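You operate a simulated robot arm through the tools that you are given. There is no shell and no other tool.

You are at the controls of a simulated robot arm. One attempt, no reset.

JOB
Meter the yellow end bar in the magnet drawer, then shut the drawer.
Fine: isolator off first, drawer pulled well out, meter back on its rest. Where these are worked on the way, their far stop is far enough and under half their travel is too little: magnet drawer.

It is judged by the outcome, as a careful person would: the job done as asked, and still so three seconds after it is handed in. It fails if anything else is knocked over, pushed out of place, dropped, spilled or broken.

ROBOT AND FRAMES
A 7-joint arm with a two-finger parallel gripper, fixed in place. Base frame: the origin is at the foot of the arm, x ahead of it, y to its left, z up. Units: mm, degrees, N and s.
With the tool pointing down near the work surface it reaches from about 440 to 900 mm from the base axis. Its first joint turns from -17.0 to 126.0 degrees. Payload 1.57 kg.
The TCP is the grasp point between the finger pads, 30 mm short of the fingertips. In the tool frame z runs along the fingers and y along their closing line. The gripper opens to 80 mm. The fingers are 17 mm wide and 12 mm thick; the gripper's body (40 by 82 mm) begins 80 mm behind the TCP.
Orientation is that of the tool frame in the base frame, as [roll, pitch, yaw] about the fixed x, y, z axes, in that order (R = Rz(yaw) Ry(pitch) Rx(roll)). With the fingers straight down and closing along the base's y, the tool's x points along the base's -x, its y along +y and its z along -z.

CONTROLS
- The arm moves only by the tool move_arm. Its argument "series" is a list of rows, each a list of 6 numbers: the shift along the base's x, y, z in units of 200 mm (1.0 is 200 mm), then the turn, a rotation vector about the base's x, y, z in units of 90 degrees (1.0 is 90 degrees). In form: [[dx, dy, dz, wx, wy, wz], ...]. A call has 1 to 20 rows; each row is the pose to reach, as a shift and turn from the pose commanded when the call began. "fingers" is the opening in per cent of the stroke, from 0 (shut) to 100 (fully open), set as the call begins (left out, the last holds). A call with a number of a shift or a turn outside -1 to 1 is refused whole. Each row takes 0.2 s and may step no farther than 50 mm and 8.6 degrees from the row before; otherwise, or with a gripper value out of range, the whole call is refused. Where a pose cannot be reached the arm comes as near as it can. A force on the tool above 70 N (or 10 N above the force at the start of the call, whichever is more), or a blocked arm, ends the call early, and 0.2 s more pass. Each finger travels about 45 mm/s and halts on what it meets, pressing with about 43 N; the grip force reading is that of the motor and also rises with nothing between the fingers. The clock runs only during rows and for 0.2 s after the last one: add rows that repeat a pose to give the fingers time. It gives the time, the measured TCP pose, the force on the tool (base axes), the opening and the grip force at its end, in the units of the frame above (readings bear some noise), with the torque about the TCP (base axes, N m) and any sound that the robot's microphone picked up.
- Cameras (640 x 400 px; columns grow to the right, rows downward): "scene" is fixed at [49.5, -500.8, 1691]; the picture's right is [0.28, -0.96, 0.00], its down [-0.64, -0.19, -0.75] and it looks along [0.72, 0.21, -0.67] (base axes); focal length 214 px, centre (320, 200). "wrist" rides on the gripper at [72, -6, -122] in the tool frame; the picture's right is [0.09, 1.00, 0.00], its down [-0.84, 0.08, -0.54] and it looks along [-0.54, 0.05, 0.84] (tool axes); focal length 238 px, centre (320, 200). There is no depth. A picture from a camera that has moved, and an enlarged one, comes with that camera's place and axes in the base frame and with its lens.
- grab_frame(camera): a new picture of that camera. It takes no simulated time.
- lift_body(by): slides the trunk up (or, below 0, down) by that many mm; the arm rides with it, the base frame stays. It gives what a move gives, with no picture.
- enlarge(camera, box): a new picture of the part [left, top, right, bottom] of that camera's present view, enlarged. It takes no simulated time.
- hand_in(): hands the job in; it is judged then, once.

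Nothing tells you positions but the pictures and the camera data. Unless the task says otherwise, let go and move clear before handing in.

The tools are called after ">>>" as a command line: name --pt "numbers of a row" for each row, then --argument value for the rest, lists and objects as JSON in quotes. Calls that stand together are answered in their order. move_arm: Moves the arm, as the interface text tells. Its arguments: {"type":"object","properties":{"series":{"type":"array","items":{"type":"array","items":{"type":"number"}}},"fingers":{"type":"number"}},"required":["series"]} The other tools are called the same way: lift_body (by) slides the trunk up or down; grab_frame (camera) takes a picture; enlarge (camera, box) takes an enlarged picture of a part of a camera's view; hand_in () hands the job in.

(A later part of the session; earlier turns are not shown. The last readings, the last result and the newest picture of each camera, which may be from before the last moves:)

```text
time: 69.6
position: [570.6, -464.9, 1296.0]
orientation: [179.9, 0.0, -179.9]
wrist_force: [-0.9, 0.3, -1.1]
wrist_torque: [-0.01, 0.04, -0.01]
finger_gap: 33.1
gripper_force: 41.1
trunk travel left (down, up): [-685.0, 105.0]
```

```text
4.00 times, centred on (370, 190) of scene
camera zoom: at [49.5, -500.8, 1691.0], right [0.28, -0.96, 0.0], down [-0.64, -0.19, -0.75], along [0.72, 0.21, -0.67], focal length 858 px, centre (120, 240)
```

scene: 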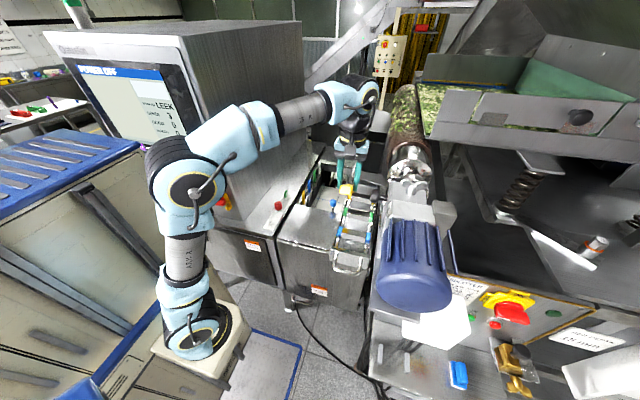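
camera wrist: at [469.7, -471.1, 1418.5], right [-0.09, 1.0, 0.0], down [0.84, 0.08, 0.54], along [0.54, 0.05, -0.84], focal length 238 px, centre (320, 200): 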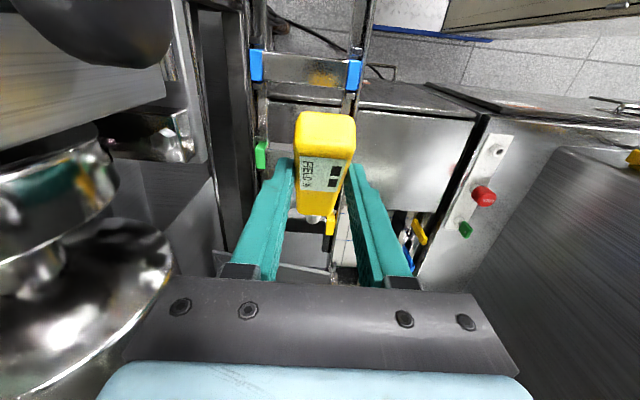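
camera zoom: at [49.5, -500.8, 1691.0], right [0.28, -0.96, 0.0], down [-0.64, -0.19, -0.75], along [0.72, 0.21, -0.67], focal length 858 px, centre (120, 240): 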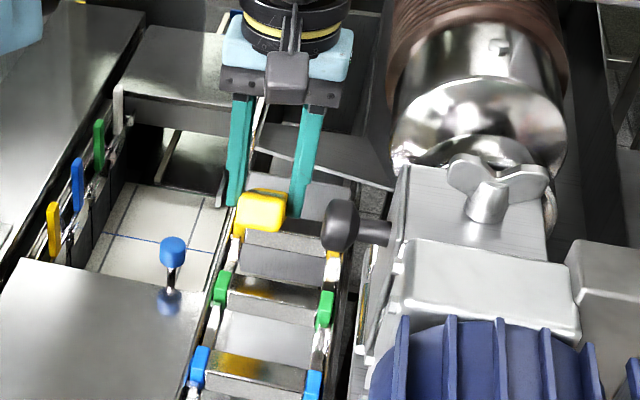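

Tip is above the yellow bar. Lowering in small steps, watching the force.

>>> move_arm --pt "0.01 0 -0.01 0 0 0" --pt "0.015 0 -0.02 0 0 0"

>>> move_arm --pt "0 0 -0.01 0 0 0" --pt "0 0 -0.02 0 0 0"

>>> enlarge --camera "scene" --box '[340, 160, 400, 220]'

>>> enlarge --camera "wrist" --box '[270, 150, 390, 260]'

```text
time: 70.2
position: [575.2, -463.9, 1292.1]
orientation: [180.0, 0.0, -180.0]
wrist_force: [-0.1, -0.3, -1.8]
wrist_torque: [0.02, 0.03, 0.03]
finger_gap: 33.4
gripper_force: 41.7
trunk travel left (down, up): [-685.0, 105.0]
```

```text
time: 70.8
position: [574.0, -463.6, 1288.2]
orientation: [179.8, 0.0, -179.9]
wrist_force: [0.0, 0.5, -1.2]
wrist_torque: [-0.01, 0.04, 0.02]
finger_gap: 33.5
gripper_force: 41.0
trunk travel left (down, up): [-685.0, 105.0]
```

```text
6.67 times, centred on (370, 190) of scene
camera zoom: at [49.5, -500.8, 1691.0], right [0.28, -0.96, 0.0], down [-0.64, -0.19, -0.75], along [0.72, 0.21, -0.67], focal length 1430 px, centre (-13, 267)
```

zoom: 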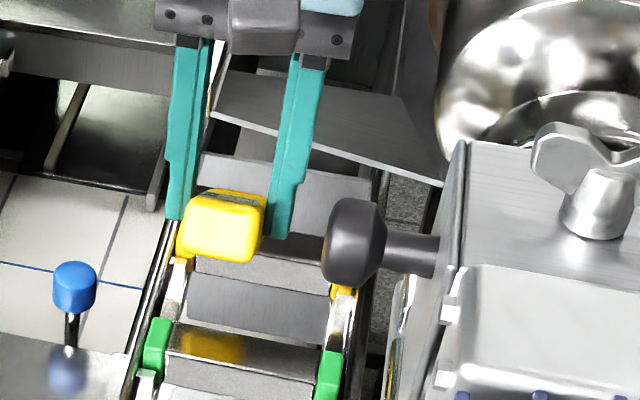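

```text
3.64 times, centred on (330, 205) of wrist
camera zoom: at [501.8, -472.0, 1410.7], right [-0.09, 1.0, 0.0], down [0.84, 0.08, 0.54], along [0.54, 0.05, -0.84], focal length 867 px, centre (284, 182)
```

zoom: 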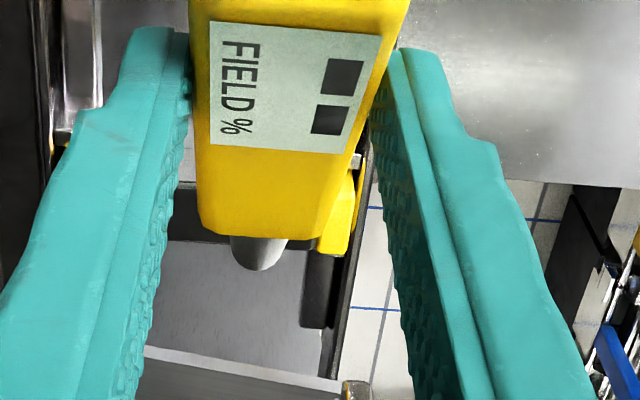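

>>> move_arm --pt "0 0 -0.01 0 0 0" --pt "0 0 -0.02 0 0 0"

>>> move_arm --pt "0 0 -0.01 0 0 0" --pt "0 0 -0.02 0 0 0"

>>> enlarge --camera "scene" --box '[340, 160, 400, 220]'

>>> enlarge --camera "wrist" --box '[270, 150, 390, 260]'

```text
time: 71.4
position: [574.8, -463.0, 1284.9]
orientation: [179.9, 0.0, 180.0]
wrist_force: [0.3, -0.2, -0.6]
wrist_torque: [0.01, 0.05, 0.03]
finger_gap: 33.3
gripper_force: 41.6
trunk travel left (down, up): [-685.0, 105.0]
```

```text
time: 72.0
position: [572.6, -463.1, 1280.4]
orientation: [179.8, 0.0, -179.8]
wrist_force: [-0.5, -0.6, -1.8]
wrist_torque: [-0.01, 0.03, -0.03]
finger_gap: 33.2
gripper_force: 41.2
trunk travel left (down, up): [-685.0, 105.0]
```

```text
6.67 times, centred on (370, 190) of scene
camera zoom: at [49.5, -500.8, 1691.0], right [0.28, -0.96, 0.0], down [-0.64, -0.19, -0.75], along [0.72, 0.21, -0.67], focal length 1430 px, centre (-13, 267)
```

zoom: 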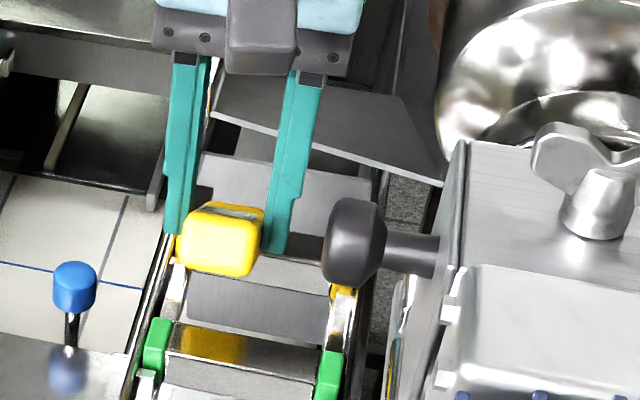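

```text
3.64 times, centred on (330, 205) of wrist
camera zoom: at [501.6, -471.9, 1402.4], right [-0.09, 1.0, 0.0], down [0.84, 0.08, 0.54], along [0.54, 0.05, -0.84], focal length 867 px, centre (284, 182)
```

zoom: 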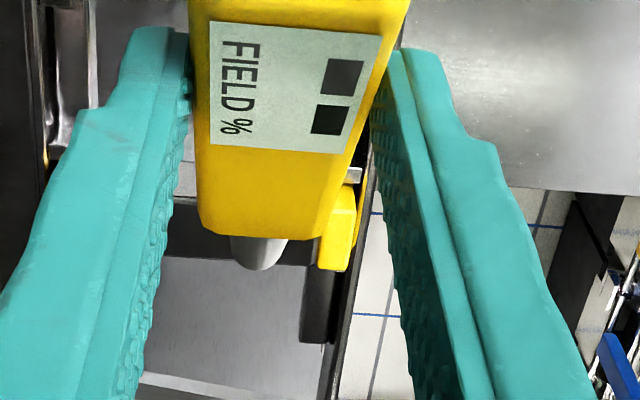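

>>> move_arm --pt "0 0 -0.01 0 0 0" --pt "0 0 -0.02 0 0 0"

>>> move_arm --pt "0 0 -0.01 0 0 0" --pt "0 0 -0.02 0 0 0"

>>> enlarge --camera "scene" --box '[340, 160, 400, 220]'

>>> enlarge --camera "wrist" --box '[270, 150, 390, 260]'

```text
time: 72.6
position: [573.7, -462.8, 1277.0]
orientation: [179.8, 0.1, -180.0]
wrist_force: [0.7, -0.2, -0.9]
wrist_torque: [0.0, 0.04, 0.01]
finger_gap: 33.5
gripper_force: 41.2
trunk travel left (down, up): [-685.0, 105.0]
```

```text
time: 73.2
position: [573.0, -462.8, 1273.7]
orientation: [179.9, 0.1, -180.0]
wrist_force: [-1.9, -1.1, 12.3]
wrist_torque: [-0.07, -1.13, -0.04]
finger_gap: 33.4
gripper_force: 41.0
trunk travel left (down, up): [-685.0, 105.0]
```

```text
6.67 times, centred on (370, 190) of scene
camera zoom: at [49.5, -500.8, 1691.0], right [0.28, -0.96, 0.0], down [-0.64, -0.19, -0.75], along [0.72, 0.21, -0.67], focal length 1430 px, centre (-13, 267)
```

zoom: 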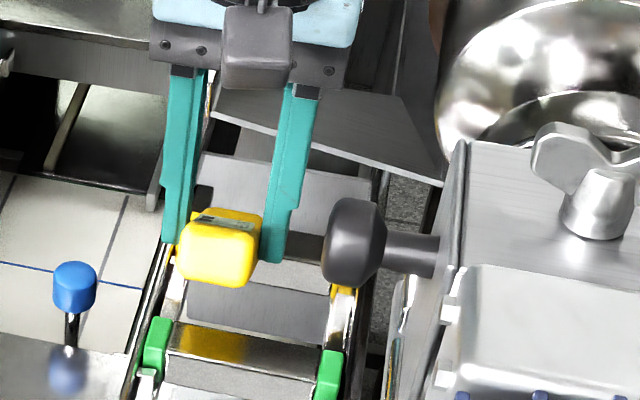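

```text
3.64 times, centred on (330, 205) of wrist
camera zoom: at [500.9, -471.2, 1396.2], right [-0.09, 1.0, 0.0], down [0.84, 0.08, 0.54], along [0.54, 0.05, -0.84], focal length 867 px, centre (284, 182)
```

zoom: 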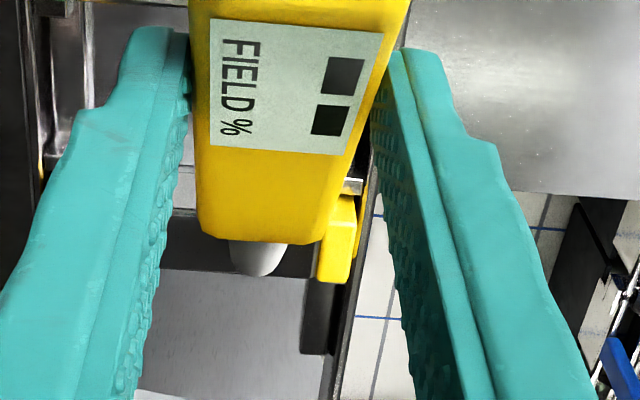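

Contact: about 13 N up with the moment matching the probe tip. I'll look at the meter's display and hold there a moment.

>>> enlarge --camera "wrist" --box '[290, 145, 350, 200]'

>>> move_arm --pt "0 0 0 0 0 0" --pt "0 0 0 0 0 0" --pt "0 0 0 0 0 0" --pt "0 0 0 0 0 0" --pt "0 0 0 0 0 0"

>>> enlarge --camera "wrist" --box '[290, 145, 350, 200]'

```text
7.27 times, centred on (320, 172) of wrist
camera zoom: at [500.9, -471.2, 1396.2], right [-0.09, 1.0, 0.0], down [0.84, 0.08, 0.54], along [0.54, 0.05, -0.84], focal length 1734 px, centre (320, 400)
```

zoom: 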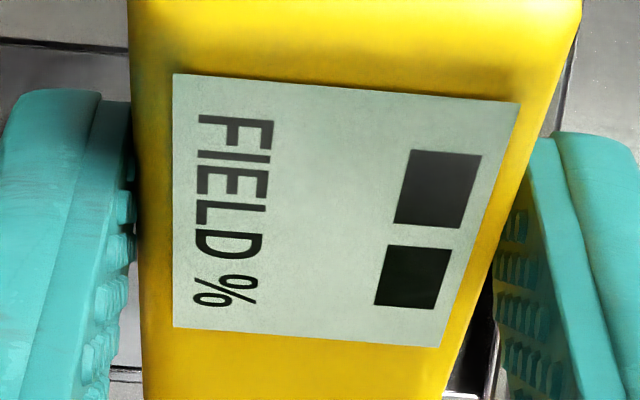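

```text
time: 74.4
position: [574.2, -463.1, 1273.4]
orientation: [179.9, 0.0, -179.9]
wrist_force: [-1.5, -0.7, 12.0]
wrist_torque: [-0.1, -1.11, -0.07]
finger_gap: 33.6
gripper_force: 41.1
trunk travel left (down, up): [-685.0, 105.0]
```

```text
7.27 times, centred on (320, 172) of wrist
camera zoom: at [501.3, -471.3, 1395.2], right [-0.09, 1.0, 0.0], down [0.84, 0.08, 0.54], along [0.54, 0.05, -0.84], focal length 1734 px, centre (320, 400)
```

zoom: 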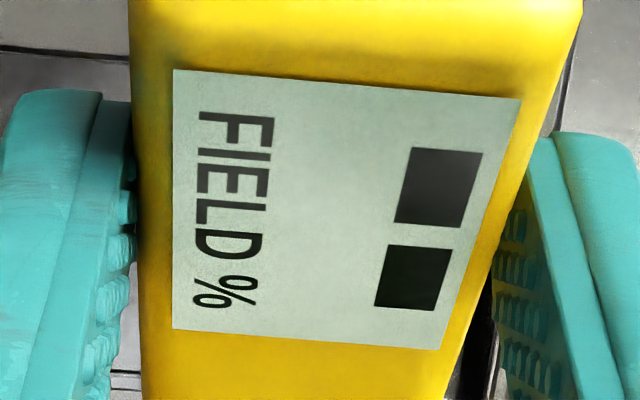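

The display windows are still dark. I'll centre the tip better on the bar (bar top appears to span x≈664–690) and hold longer.

>>> move_arm --pt "0 0 0.015 0 0 0" --pt "0.035 0 0.015 0 0 0" --pt "0.035 0 0.005 0 0 0" --pt "0.035 0 -0.003 0 0 0" --pt "0.035 0 -0.003 0 0 0" --pt "0.035 0 -0.003 0 0 0" --pt "0.035 0 -0.003 0 0 0"

>>> enlarge --camera "wrist" --box '[270, 130, 390, 260]'

>>> enlarge --camera "wrist" --box '[290, 145, 350, 200]'

```text
time: 76.0
position: [580.1, -464.3, 1273.8]
orientation: [179.9, 0.1, -179.8]
wrist_force: [0.8, 0.1, 9.6]
wrist_torque: [-0.04, -1.02, -0.01]
finger_gap: 33.5
gripper_force: 41.2
trunk travel left (down, up): [-685.0, 105.0]
```

```text
3.08 times, centred on (330, 195) of wrist
camera zoom: at [508.3, -471.5, 1394.9], right [-0.09, 1.0, 0.0], down [0.84, 0.08, 0.54], along [0.54, 0.05, -0.84], focal length 733 px, centre (289, 215)
```

zoom: 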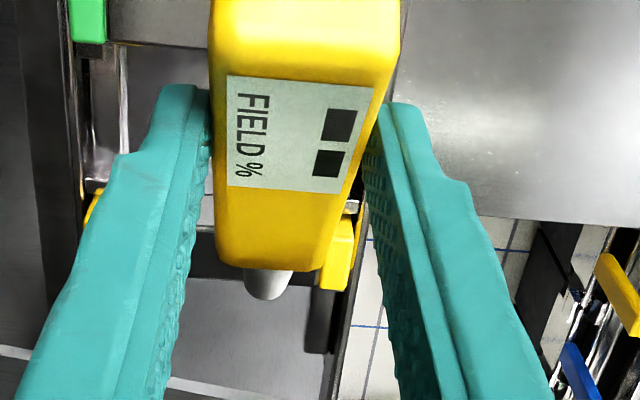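

```text
7.27 times, centred on (320, 172) of wrist
camera zoom: at [508.3, -471.5, 1394.9], right [-0.09, 1.0, 0.0], down [0.84, 0.08, 0.54], along [0.54, 0.05, -0.84], focal length 1734 px, centre (320, 400)
```

zoom: 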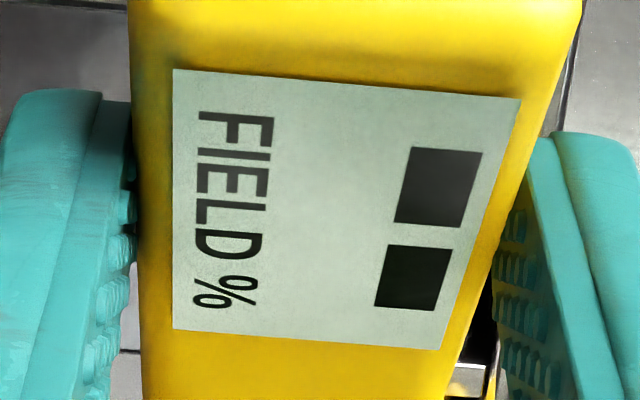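

Contact height is the same (flat-topped bar), but at this tilt only the tip's lower edge touches and the display remains dark. I'll lift, back up, centre in y, and bring the tip's end face against the bar's front top edge.

>>> move_arm --pt "0 0 0.04 0 0 0" --pt "-0.1 -0.045 0.04 0 0 0" --pt "-0.16 -0.09 0.02 0 0 0" --pt "-0.16 -0.09 -0.02 0 0 0"

>>> grab_frame --camera "wrist"

>>> enlarge --camera "wrist" --box '[250, 110, 390, 270]'

```text
time: 77.0
position: [549.3, -481.8, 1267.6]
orientation: [179.8, 0.0, -180.0]
wrist_force: [0.8, 0.4, -1.4]
wrist_torque: [0.0, 0.04, -0.01]
finger_gap: 33.4
gripper_force: 41.4
trunk travel left (down, up): [-685.0, 105.0]
```

```text
taken
camera wrist: at [477.0, -489.9, 1390.1], right [-0.09, 1.0, 0.0], down [0.84, 0.08, 0.54], along [0.54, 0.05, -0.84], focal length 238 px, centre (320, 200)
```

wrist: 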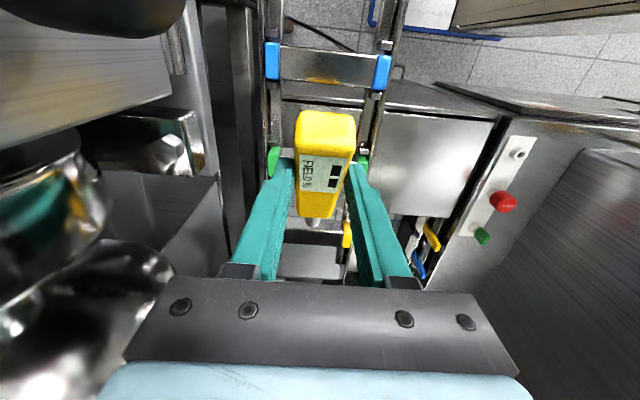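

```text
2.50 times, centred on (320, 190) of wrist
camera zoom: at [477.0, -489.9, 1390.1], right [-0.09, 1.0, 0.0], down [0.84, 0.08, 0.54], along [0.54, 0.05, -0.84], focal length 596 px, centre (320, 225)
```

zoom: 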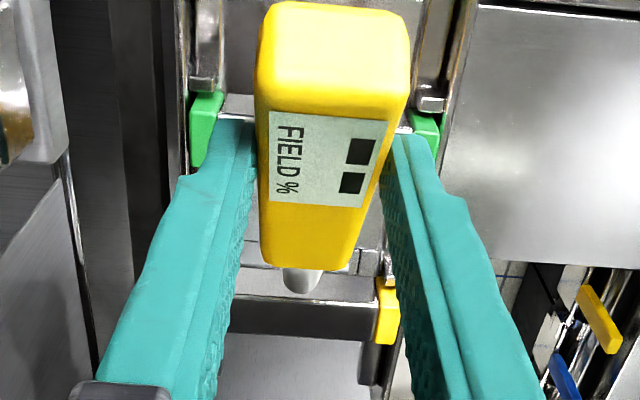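

Now I can read the bar's shape: a ~26 mm square bar, top face x≈668–693 at z≈1161, front face at x≈668. I'll bring the end face of the probe onto the front top edge.

>>> move_arm --pt "0.03 -0.005 -0.01 0 0 0" --pt "0.06 -0.01 -0.01 0 0 0" --pt "0.08 -0.01 -0.01 0 0 0"

>>> move_arm --pt "0.01 0 0 0 0 0" --pt "0.02 0 0 0 0 0"

>>> enlarge --camera "wrist" --box '[250, 110, 390, 270]'

```text
time: 77.8
position: [564.8, -484.4, 1265.8]
orientation: [179.9, -0.1, -179.9]
wrist_force: [-0.9, -0.4, -1.5]
wrist_torque: [-0.03, 0.11, -0.02]
finger_gap: 33.0
gripper_force: 41.1
trunk travel left (down, up): [-685.0, 105.0]
```

```text
time: 78.4
position: [569.9, -482.7, 1266.1]
orientation: [179.9, 0.0, -179.9]
wrist_force: [-1.1, -0.7, -0.8]
wrist_torque: [-0.07, 0.09, -0.05]
finger_gap: 33.2
gripper_force: 40.8
trunk travel left (down, up): [-685.0, 105.0]
```

```text
2.50 times, centred on (320, 190) of wrist
camera zoom: at [496.9, -491.6, 1388.0], right [-0.09, 1.0, 0.0], down [0.84, 0.08, 0.54], along [0.54, 0.05, -0.84], focal length 596 px, centre (320, 225)
```

zoom: 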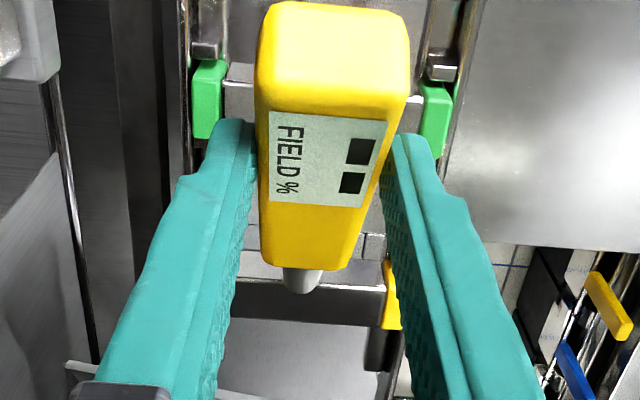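

>>> move_arm --pt "0.01 0 0 0 0 0" --pt "0.015 0 0 0 0 0"

>>> move_arm --pt "0.01 0 0 0 0 0" --pt "0.015 0 0 0 0 0"

>>> enlarge --camera "wrist" --box '[250, 110, 390, 270]'

```text
time: 79.0
position: [571.3, -484.1, 1265.2]
orientation: [179.9, 0.0, -179.9]
wrist_force: [-1.6, -1.1, -1.7]
wrist_torque: [-0.03, 0.18, -0.01]
finger_gap: 33.2
gripper_force: 41.0
trunk travel left (down, up): [-685.0, 105.0]
```

```text
time: 79.6
position: [574.2, -483.8, 1265.6]
orientation: [180.0, 0.0, -179.8]
wrist_force: [-0.6, -0.4, -2.1]
wrist_torque: [0.03, 0.14, 0.04]
finger_gap: 33.5
gripper_force: 41.5
trunk travel left (down, up): [-685.0, 105.0]
```

```text
2.50 times, centred on (320, 190) of wrist
camera zoom: at [502.9, -491.6, 1388.2], right [-0.09, 1.0, 0.0], down [0.84, 0.08, 0.54], along [0.54, 0.05, -0.84], focal length 596 px, centre (320, 225)
```

zoom: 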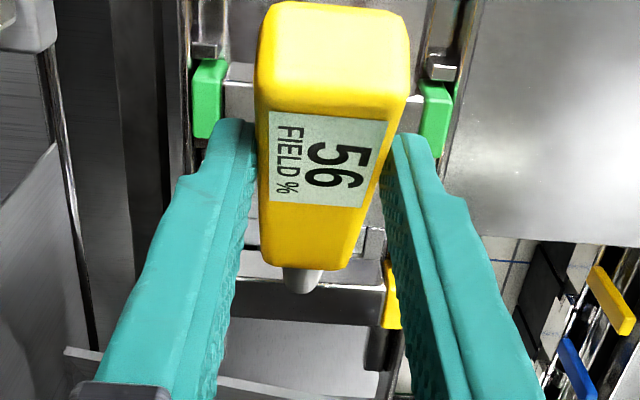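

The display now reads 56: the yellow-end bar is metered. I'll hold a second to be sure it registers.

>>> move_arm --pt "0 0 0 0 0 0" --pt "0 0 0 0 0 0" --pt "0 0 0 0 0 0" --pt "0 0 0 0 0 0" --pt "0 0 0 0 0 0" --pt "0 0 0 0 0 0"

>>> enlarge --camera "wrist" --box '[290, 145, 350, 200]'

>>> grab_frame --camera "scene"

```text
time: 81.0
position: [575.6, -483.7, 1265.0]
orientation: [179.9, -0.1, -180.0]
wrist_force: [-0.2, -0.2, -1.2]
wrist_torque: [-0.01, 0.04, 0.0]
finger_gap: 33.2
gripper_force: 41.3
trunk travel left (down, up): [-685.0, 105.0]
```

```text
7.27 times, centred on (320, 172) of wrist
camera zoom: at [502.9, -491.7, 1388.0], right [-0.09, 1.0, 0.0], down [0.84, 0.08, 0.54], along [0.54, 0.05, -0.84], focal length 1734 px, centre (320, 400)
```

zoom: 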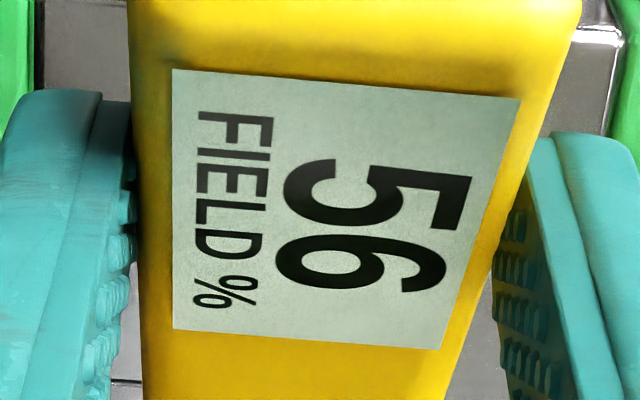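

```text
taken
```

scene: 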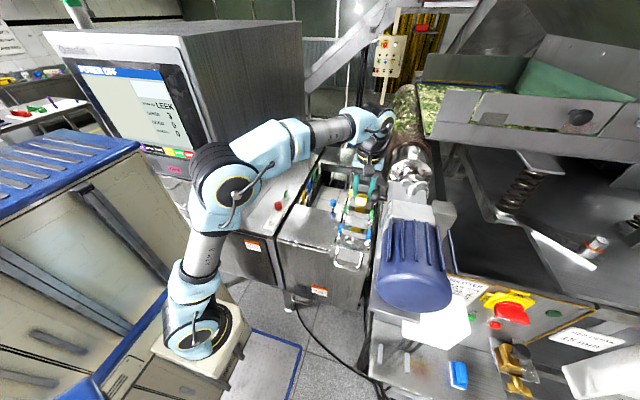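

Reading 56 % obtained. Now I'll take the meter back along the same path, tracking the commanded shifts so it returns to its exact rest pose.

>>> move_arm --pt "-0.1 0.02 0.0 0 0 0" --pt "-0.195 0.08 0.05 0 0 0" --pt "-0.195 0.15 0.2 0 0 0" --pt "-0.195 0.22 0.313 0 0 0"

>>> move_arm --pt "-0.2 0 0 0 0 0" --pt "-0.4 0 0 0 0 0" --pt "-0.6 0 0 0 0 0" --pt "-0.8 0 0 0 0 0" --pt "-0.95 0 0 0 0 0"

>>> move_arm --pt "-0.2 0 0 0 0 0" --pt "-0.4 0 -0.05 0 0 0" --pt "-0.6 0 -0.2 0 0 0" --pt "-0.75 0 -0.4 0 0 0" --pt "-0.85 0 -0.6 0 0 0" --pt "-0.9 -0.02 -0.8 0 0 0" --pt "-0.9 -0.04 -1.0 0 0 0"

>>> grab_frame --camera "scene"

>>> grab_frame --camera "wrist"

```text
time: 82.0
position: [535.3, -440.2, 1327.4]
orientation: [179.9, -0.1, -179.9]
wrist_force: [-0.7, -0.8, -2.4]
wrist_torque: [0.02, 0.08, 0.0]
finger_gap: 33.2
gripper_force: 41.4
trunk travel left (down, up): [-685.0, 105.0]
```

```text
time: 83.2
position: [346.3, -439.0, 1328.7]
orientation: [180.0, 0.0, -179.9]
wrist_force: [0.2, -0.1, -1.7]
wrist_torque: [0.02, 0.05, 0.01]
finger_gap: 33.3
gripper_force: 41.2
trunk travel left (down, up): [-685.0, 105.0]
```

```text
time: 84.8
position: [166.1, -448.9, 1128.1]
orientation: [179.9, -0.1, 180.0]
wrist_force: [0.4, 0.6, -0.8]
wrist_torque: [0.02, 0.03, -0.01]
finger_gap: 33.4
gripper_force: 41.0
trunk travel left (down, up): [-685.0, 105.0]
```

```text
taken
```

scene: 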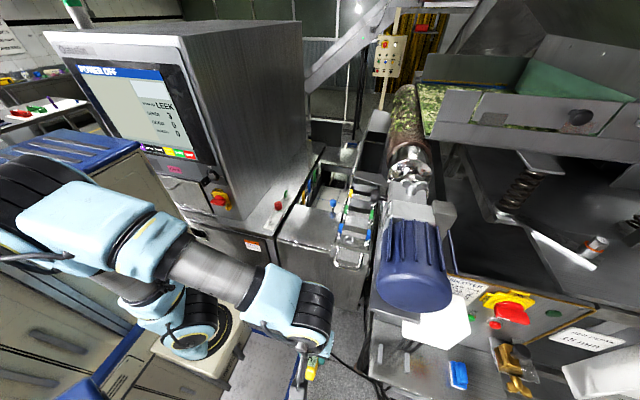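

```text
taken
camera wrist: at [93.6, -456.1, 1251.0], right [-0.09, 1.0, 0.0], down [0.84, 0.08, 0.54], along [0.54, 0.05, -0.84], focal length 238 px, centre (320, 200)
```

wrist: 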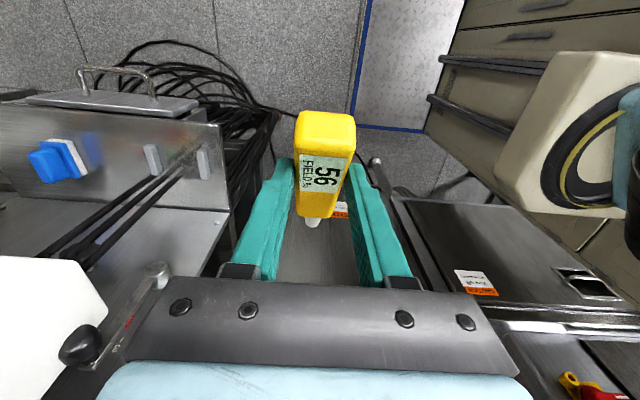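

The held reading (56) stays on the display and the meter sits in the grip as before. Swinging it back to point -y and down to the bench side.

>>> move_arm --pt "0 -0.08 -0.07 -0.0249 -0.0257 -0.079" --pt "0 -0.16 -0.135 -0.0498 -0.0513 -0.1579" --pt "0 -0.24 -0.2 -0.0748 -0.077 -0.2369" --pt "0 -0.32 -0.27 -0.0997 -0.1027 -0.3158" --pt "0 -0.4 -0.335 -0.1246 -0.1283 -0.3948" --pt "0 -0.48 -0.4 -0.1495 -0.154 -0.4738" --pt "0 -0.56 -0.47 -0.1744 -0.1797 -0.5527" --pt "0 -0.64 -0.535 -0.1993 -0.2053 -0.6317" --pt "0 -0.72 -0.6 -0.2243 -0.231 -0.7106" --pt "0 -0.8 -0.67 -0.2492 -0.2567 -0.7896" --pt "0 -0.88 -0.735 -0.2741 -0.2823 -0.8685" --pt "0 -0.96 -0.8 -0.299 -0.308 -0.9475"

>>> grab_frame --camera "wrist"

>>> grab_frame --camera "scene"

```text
time: 87.4
position: [164.9, -640.3, 968.0]
orientation: [179.9, 35.0, 91.7]
wrist_force: [-0.5, 0.0, -1.2]
wrist_torque: [0.04, -0.05, 0.0]
finger_gap: 33.4
gripper_force: 41.5
trunk travel left (down, up): [-685.0, 105.0]
```

```text
taken
camera wrist: at [154.4, -512.4, 1027.7], right [0.99, 0.11, -0.05], down [0.09, -0.37, 0.92], along [0.08, -0.92, -0.38], focal length 238 px, centre (320, 200)
```

wrist: 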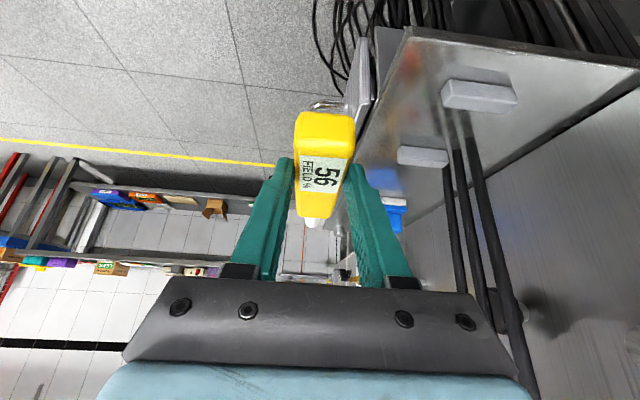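

```text
taken
```

scene: 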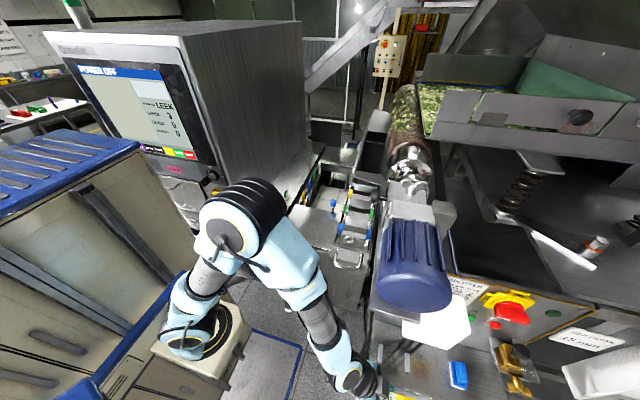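

>>> move_arm --pt "0.18 0 0 0 0 0" --pt "0.37 0 0 0 0 0" --pt "0.55 0 0 0 0 0" --pt "0.55 0 0 0 0 0"

>>> enlarge --camera "wrist" --box '[230, 60, 410, 230]'

>>> enlarge --camera "scene" --box '[340, 300, 480, 400]'

```text
time: 88.4
position: [277.0, -640.8, 968.7]
orientation: [179.9, 34.9, 91.9]
wrist_force: [0.0, 0.3, -3.0]
wrist_torque: [0.05, -0.02, 0.03]
finger_gap: 33.5
gripper_force: 41.5
trunk travel left (down, up): [-685.0, 105.0]
```

```text
2.35 times, centred on (320, 145) of wrist
camera zoom: at [265.5, -512.1, 1026.7], right [0.99, 0.11, -0.05], down [0.09, -0.37, 0.92], along [0.08, -0.92, -0.38], focal length 561 px, centre (320, 329)
```

zoom: 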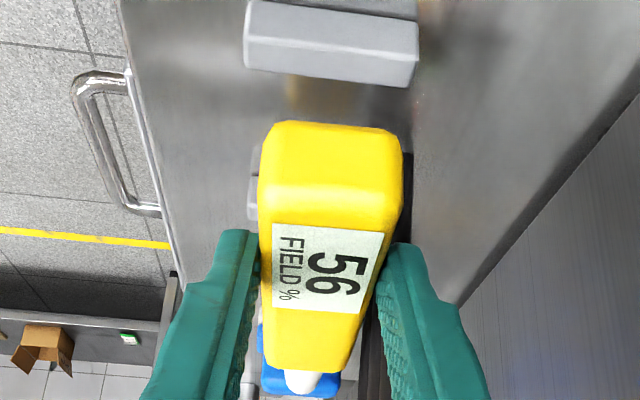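

```text
4.00 times, centred on (410, 350) of scene
camera zoom: at [49.5, -500.8, 1691.0], right [0.28, -0.96, 0.0], down [-0.64, -0.19, -0.75], along [0.72, 0.21, -0.67], focal length 858 px, centre (-40, -400)
```

zoom: 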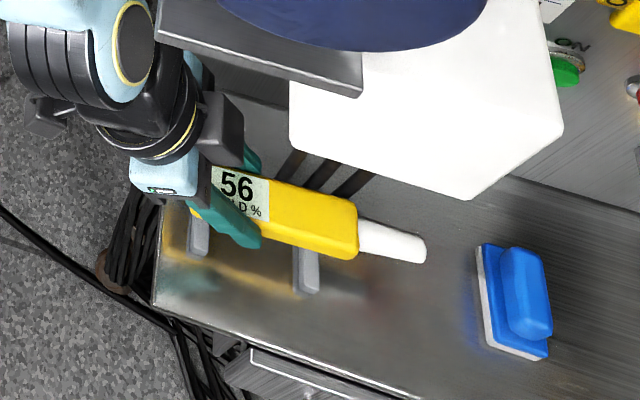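

The meter is above its rest, tip perhaps 1 mm high from the contact. I'll lower it with a tiny pitch correction, watching the force.

>>> move_arm --pt "0 0 -0.05 0.005 0 0" --pt "0 0 -0.1 0.01 0 0" --pt "0 0 -0.14 0.01 0 0" --pt "0 0 -0.16 0.01 0 0"

>>> move_arm --pt "0 0 -0.008 0 0 0" --pt "0 0 -0.012 0 0 0"

>>> enlarge --camera "wrist" --box '[230, 60, 410, 230]'

>>> enlarge --camera "scene" --box '[340, 300, 480, 400]'

```text
time: 89.4
position: [275.1, -639.9, 935.9]
orientation: [179.9, 34.1, 91.8]
wrist_force: [-0.3, -0.7, -1.0]
wrist_torque: [0.07, -0.02, 0.0]
finger_gap: 33.2
gripper_force: 41.1
trunk travel left (down, up): [-685.0, 105.0]
```

```text
time: 90.0
position: [277.2, -638.4, 934.8]
orientation: [179.9, 34.0, 91.7]
wrist_force: [0.6, -0.2, -2.0]
wrist_torque: [0.06, -0.03, -0.01]
finger_gap: 33.4
gripper_force: 40.8
trunk travel left (down, up): [-685.0, 105.0]
```

```text
2.35 times, centred on (320, 145) of wrist
camera zoom: at [265.1, -513.3, 994.9], right [0.99, 0.11, -0.05], down [0.09, -0.39, 0.92], along [0.08, -0.92, -0.39], focal length 561 px, centre (320, 329)
```

zoom: 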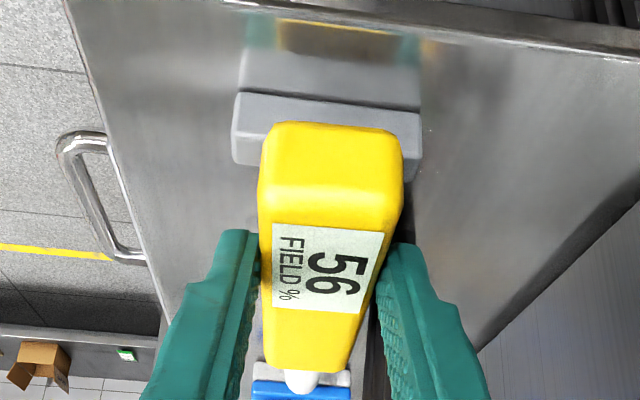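

```text
4.00 times, centred on (410, 350) of scene
camera zoom: at [49.5, -500.8, 1691.0], right [0.28, -0.96, 0.0], down [-0.64, -0.19, -0.75], along [0.72, 0.21, -0.67], focal length 858 px, centre (-40, -400)
```

zoom: 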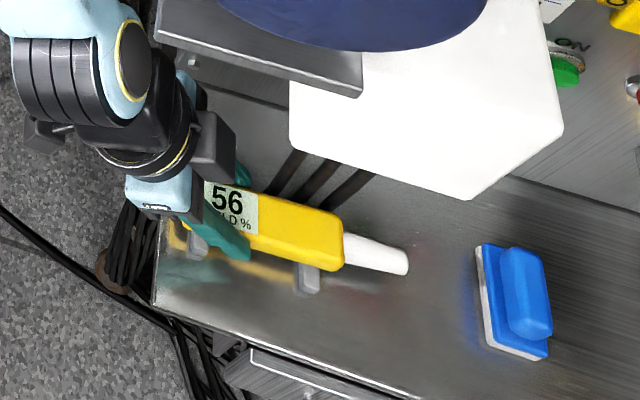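

>>> move_arm --pt "0 0 -0.003 0 0 0" --pt "0 0 -0.006 0 0 0" --pt "0 0 -0.006 0 0 0"

>>> move_arm --pt "0 0 -0.003 0 0 0" --pt "0 0 -0.005 0 0 0" --pt "0 0 -0.005 0 0 0"

```text
time: 90.8
position: [276.5, -638.7, 932.7]
orientation: [179.9, 34.3, 91.6]
wrist_force: [1.2, -1.1, 10.4]
wrist_torque: [0.21, 0.15, -0.02]
finger_gap: 33.2
gripper_force: 40.7
trunk travel left (down, up): [-685.0, 105.0]
```

```text
time: 91.6
position: [275.8, -640.2, 933.4]
orientation: [180.0, 34.2, 91.7]
wrist_force: [1.3, -3.5, 25.1]
wrist_torque: [0.24, 0.01, -0.04]
finger_gap: 33.1
gripper_force: 40.9
trunk travel left (down, up): [-685.0, 105.0]
```

It's seated on the rest (rising force). Easing off the pressure 1 mm and releasing.

>>> move_arm --pt "0 0 0.005 0 0 0" --pt "0 0 0.005 0 0 0"

>>> move_arm --pt "0 0 0 0 0 0" --pt "0 0 0 0 0 0" --pt "0 0 0 0 0 0" --fingers 65

>>> enlarge --camera "wrist" --box '[230, 60, 410, 230]'

>>> enlarge --camera "scene" --box '[340, 300, 480, 400]'

```text
time: 92.2
position: [276.8, -639.0, 932.4]
orientation: [180.0, 34.1, 91.8]
wrist_force: [2.2, -6.2, 13.4]
wrist_torque: [0.01, -0.05, -0.02]
finger_gap: 33.4
gripper_force: 41.2
trunk travel left (down, up): [-685.0, 105.0]
```

```text
time: 93.0
position: [275.4, -639.9, 933.0]
orientation: [179.8, 34.1, 91.7]
wrist_force: [-1.2, -0.2, -1.1]
wrist_torque: [0.01, 0.0, 0.0]
finger_gap: 52.0
gripper_force: 0.1
trunk travel left (down, up): [-685.0, 105.0]
```

```text
2.35 times, centred on (320, 145) of wrist
camera zoom: at [264.8, -513.0, 993.9], right [0.99, 0.11, -0.05], down [0.09, -0.39, 0.92], along [0.08, -0.92, -0.39], focal length 561 px, centre (320, 329)
```

zoom: 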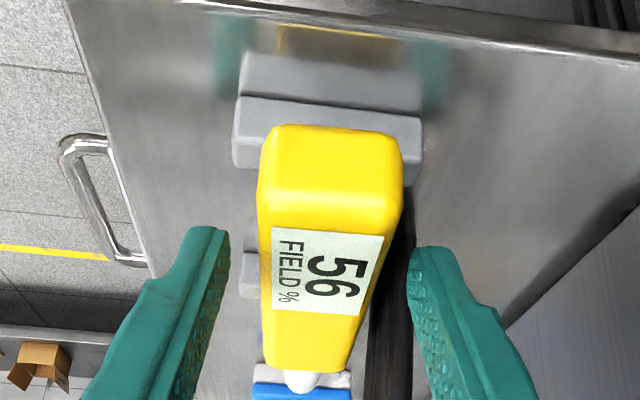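

```text
4.00 times, centred on (410, 350) of scene
camera zoom: at [49.5, -500.8, 1691.0], right [0.28, -0.96, 0.0], down [-0.64, -0.19, -0.75], along [0.72, 0.21, -0.67], focal length 858 px, centre (-40, -400)
```

zoom: 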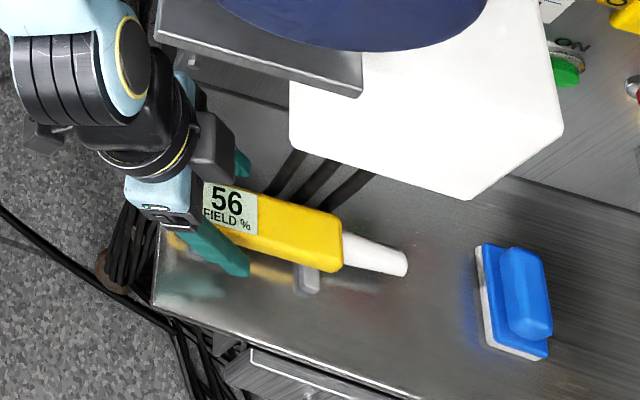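

Meter is resting back on its saddle, display at 56. Withdrawing straight up, then out and back around to the drawer handle.

>>> move_arm --pt "0 0 0.06 0 0 0" --pt "0 0 0.12 0 0 0" --pt "0 0 0.185 0 0 0" --pt "-0.17 0 0.19 0 0 0" --pt "-0.35 0 0.2 0 0 0"

>>> enlarge --camera "scene" --box '[340, 300, 480, 400]'

>>> grab_frame --camera "wrist"

```text
time: 94.2
position: [206.8, -639.3, 972.8]
orientation: [179.9, 34.1, 91.8]
wrist_force: [-0.2, -0.1, 0.1]
wrist_torque: [-0.01, 0.04, -0.01]
finger_gap: 52.2
gripper_force: 0.1
trunk travel left (down, up): [-685.0, 105.0]
```

```text
4.00 times, centred on (410, 350) of scene
camera zoom: at [49.5, -500.8, 1691.0], right [0.28, -0.96, 0.0], down [-0.64, -0.19, -0.75], along [0.72, 0.21, -0.67], focal length 858 px, centre (-40, -400)
```

zoom: 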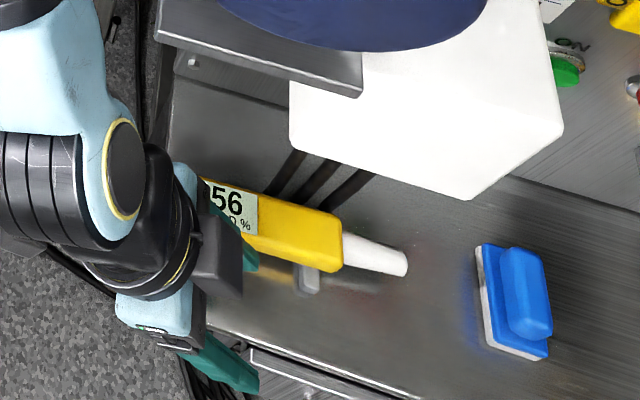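

```text
taken
camera wrist: at [195.6, -512.7, 1033.6], right [0.99, 0.11, -0.05], down [0.09, -0.39, 0.92], along [0.08, -0.92, -0.39], focal length 238 px, centre (320, 200)
```

wrist: 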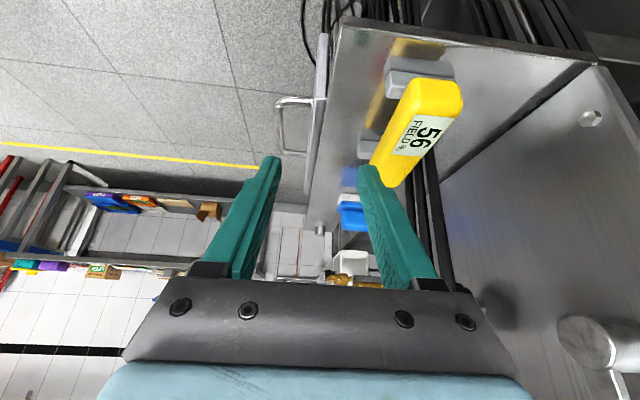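

>>> move_arm --pt "-0.02 0.05 0.2 0 0 0" --pt "-0.04 0.1 0.4 0 0 0" --pt "-0.06 0.15 0.6 0 0 0" --pt "-0.06 0.2 0.775 0 0 0" --fingers 60

>>> move_arm --pt "0.07 0.08 0 0.0259 -0.0802 0.0235" --pt "0.15 0.16 0 0.0518 -0.1604 0.047" --pt "0.23 0.25 0 0.0777 -0.2405 0.0705" --pt "0.31 0.34 0 0.1036 -0.3207 0.094" --pt "0.39 0.43 0 0.1295 -0.4009 0.1175" --pt "0.46 0.52 0 0.1554 -0.4811 0.141" --pt "0.51 0.6 0 0.1813 -0.5612 0.1645" --pt "0.52 0.6 0.03 0.2072 -0.6414 0.188" --pt "0.53 0.6 0.07 0.2331 -0.7216 0.2115" --pt "0.54 0.6 0.11 0.259 -0.8018 0.235" --pt "0.55 0.6 0.15 0.2849 -0.8819 0.2585" --pt "0.56 0.6 0.18 0.3108 -0.9621 0.282"

>>> grab_frame --camera "wrist"

>>> grab_frame --camera "scene"

```text
time: 95.2
position: [193.9, -600.4, 1128.1]
orientation: [179.9, 34.1, 91.7]
wrist_force: [-0.6, -1.0, 0.2]
wrist_torque: [0.02, 0.0, 0.01]
finger_gap: 47.9
gripper_force: 0.1
trunk travel left (down, up): [-685.0, 105.0]
```

```text
time: 97.8
position: [297.8, -433.7, 1218.4]
orientation: [89.9, 0.0, 89.8]
wrist_force: [-0.2, 0.1, -0.1]
wrist_torque: [0.02, 0.01, 0.01]
finger_gap: 47.8
gripper_force: 0.0
out of reach, approached as far as the arm can: row 9, 10, 11, 12
trunk travel left (down, up): [-685.0, 105.0]
```

```text
taken
camera wrist: at [175.9, -362.7, 1211.6], right [0.0, 0.09, 1.0], down [-0.54, -0.84, 0.08], along [0.84, -0.54, 0.05], focal length 238 px, centre (320, 200)
```

wrist: 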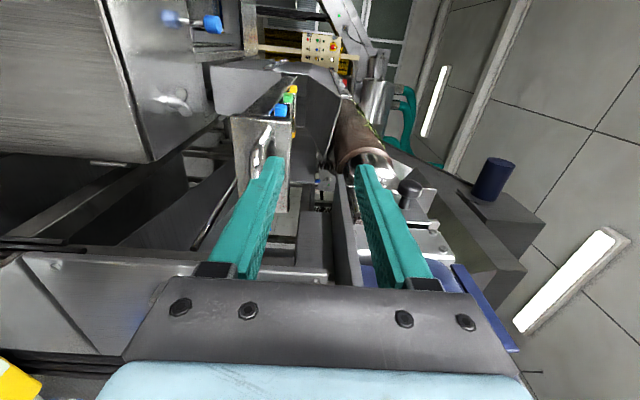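

```text
taken
```

scene: 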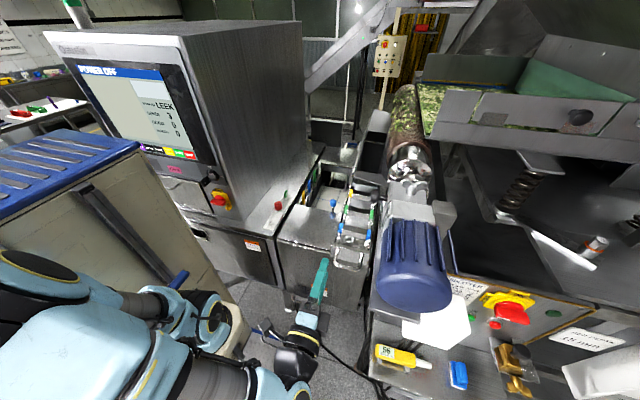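

The arm stopped short at (298, -434, 1218) for reach reasons; nothing touched. I'll step to the proper straddle position in front of the handle.

>>> move_arm --pt "0.1 0 0 0 0 0" --pt "0.1 -0.12 -0.13 0 0 0" --pt "0.1 -0.23 -0.27 0 0 0"

>>> grab_frame --camera "wrist"

>>> enlarge --camera "scene" --box '[310, 160, 430, 310]'

```text
time: 98.6
position: [310.5, -431.8, 1219.2]
orientation: [89.9, 0.2, 89.9]
wrist_force: [-0.1, -0.4, 0.1]
wrist_torque: [0.01, 0.0, 0.02]
finger_gap: 48.2
gripper_force: 0.0
out of reach, approached as far as the arm can: row 2, 3
trunk travel left (down, up): [-685.0, 105.0]
```

```text
taken
camera wrist: at [188.0, -361.2, 1212.1], right [0.0, 0.09, 1.0], down [-0.54, -0.84, 0.08], along [0.84, -0.54, 0.05], focal length 238 px, centre (320, 200)
```

wrist: 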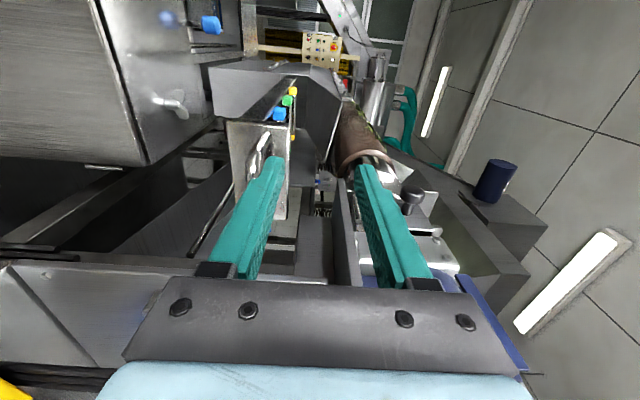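

```text
2.67 times, centred on (370, 235) of scene
camera zoom: at [49.5, -500.8, 1691.0], right [0.28, -0.96, 0.0], down [-0.64, -0.19, -0.75], along [0.72, 0.21, -0.67], focal length 572 px, centre (187, 107)
```

zoom: 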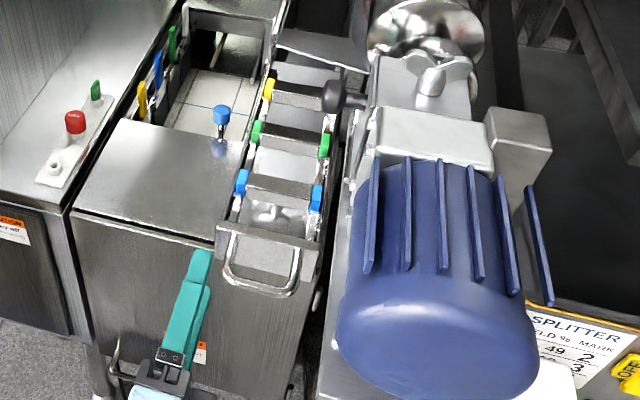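

This arm posture is at a joint limit in that roll. Instead of gripping again, I'll push the drawer shut with closed fingers; rolling the tool back -90° to its natural roll first.

>>> move_arm --pt "0 0 0 -0.085 0 0" --pt "0 0 0 -0.17 0 0" --pt "0 0 0 -0.255 0 0" --pt "0 0 0 -0.34 0 0" --pt "0 0 0 -0.425 0 0" --pt "0 0 0 -0.51 0 0" --pt "0 0 0 -0.595 0 0" --pt "0 0 0 -0.68 0 0" --pt "0 0 0 -0.765 0 0" --pt "0 0 0 -0.85 0 0" --pt "0 0 0 -0.935 0 0" --pt "0 0 0 -1.0 0 0" --fingers 0

>>> grab_frame --camera "wrist"

>>> grab_frame --camera "scene"

```text
time: 101.2
position: [309.9, -431.2, 1220.3]
orientation: [-93.4, 89.8, -93.3]
wrist_force: [0.7, 0.4, -0.6]
wrist_torque: [0.02, 0.0, 0.02]
finger_gap: 0.0
gripper_force: 21.4
trunk travel left (down, up): [-685.0, 105.0]
```

```text
taken
camera wrist: at [186.9, -439.9, 1148.3], right [0.0, 1.0, -0.1], down [-0.54, 0.08, 0.84], along [0.84, 0.05, 0.54], focal length 238 px, centre (320, 200)
```

wrist: 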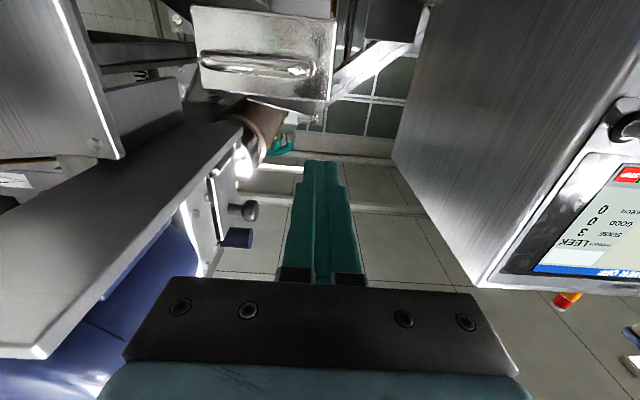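

```text
taken
```

scene: 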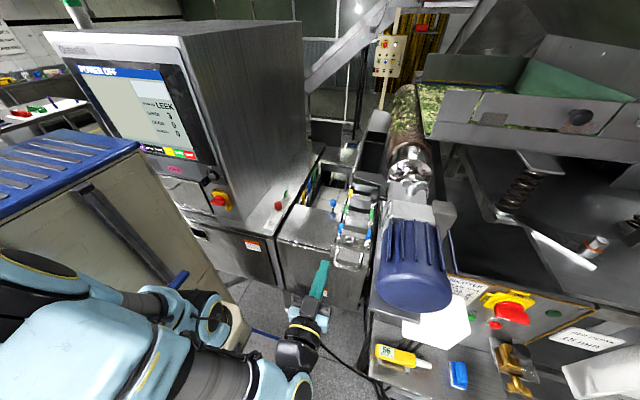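

>>> move_arm --pt "0.03 -0.08 -0.08 0 0 0" --pt "0.05 -0.16 -0.18 0 0 0" --pt "0.05 -0.245 -0.285 0 0 0"

>>> grab_frame --camera "wrist"

>>> enlarge --camera "scene" --box '[310, 160, 430, 310]'

```text
time: 102.0
position: [312.0, -433.3, 1219.2]
orientation: [-128.4, 89.9, -128.4]
wrist_force: [0.2, -0.5, 0.0]
wrist_torque: [0.0, -0.01, 0.01]
finger_gap: 0.0
gripper_force: 21.0
out of reach, approached as far as the arm can: row 1, 2, 3
trunk travel left (down, up): [-685.0, 105.0]
```

```text
taken
camera wrist: at [190.2, -441.2, 1148.5], right [0.0, 1.0, -0.09], down [-0.54, 0.08, 0.84], along [0.84, 0.05, 0.54], focal length 238 px, centre (320, 200)
```

wrist: 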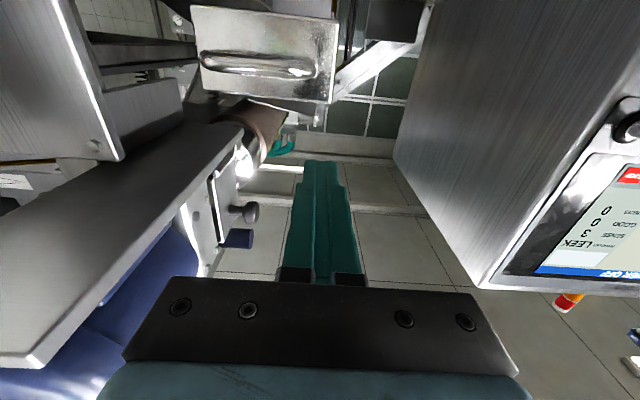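

```text
2.67 times, centred on (370, 235) of scene
camera zoom: at [49.5, -500.8, 1691.0], right [0.28, -0.96, 0.0], down [-0.64, -0.19, -0.75], along [0.72, 0.21, -0.67], focal length 572 px, centre (187, 107)
```

zoom: 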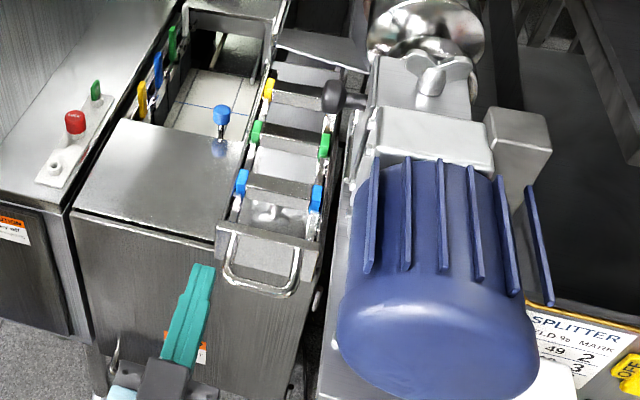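

Still limited in this posture. Tilting the tool down-forward should bring the wrist back into comfortable range.

>>> move_arm --pt "0 0 0.02 0 0.0833 0" --pt "0 0 0.04 0 0.1667 0" --pt "0 0 0.06 0 0.25 0" --pt "0 0 0.06 0 0.3333 0" --pt "0 0 0.06 0 0.4167 0" --pt "0 0 0.06 0 0.5 0"

>>> grab_frame --camera "scene"

>>> grab_frame --camera "wrist"

```text
time: 103.4
position: [311.9, -431.6, 1231.3]
orientation: [-180.0, 44.9, -179.8]
wrist_force: [-0.4, -0.7, -0.2]
wrist_torque: [0.0, 0.0, 0.0]
finger_gap: 0.1
gripper_force: 21.3
trunk travel left (down, up): [-685.0, 105.0]
```

```text
taken
```

scene: 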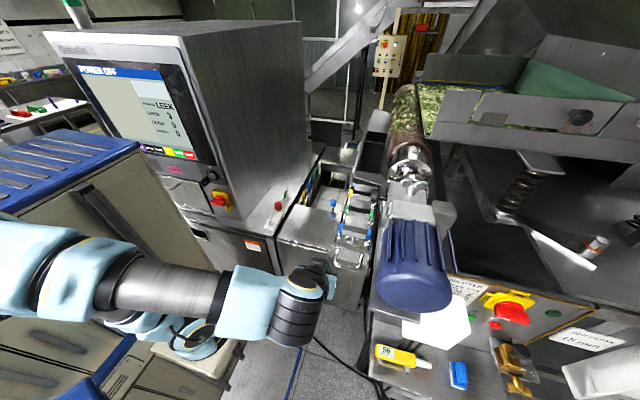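

```text
taken
camera wrist: at [174.9, -440.9, 1266.9], right [-0.07, 1.0, -0.06], down [0.21, 0.08, 0.97], along [0.98, 0.05, -0.21], focal length 238 px, centre (320, 200)
```

wrist: 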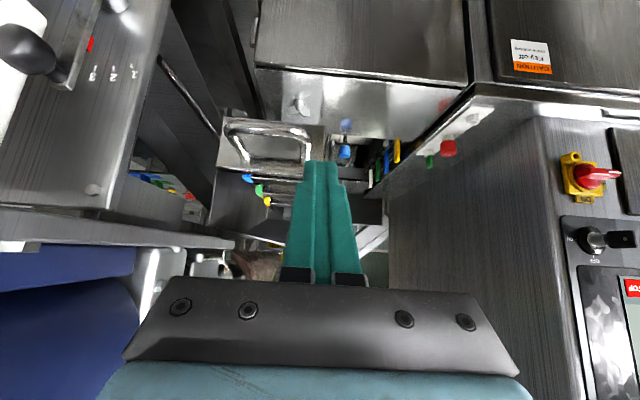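

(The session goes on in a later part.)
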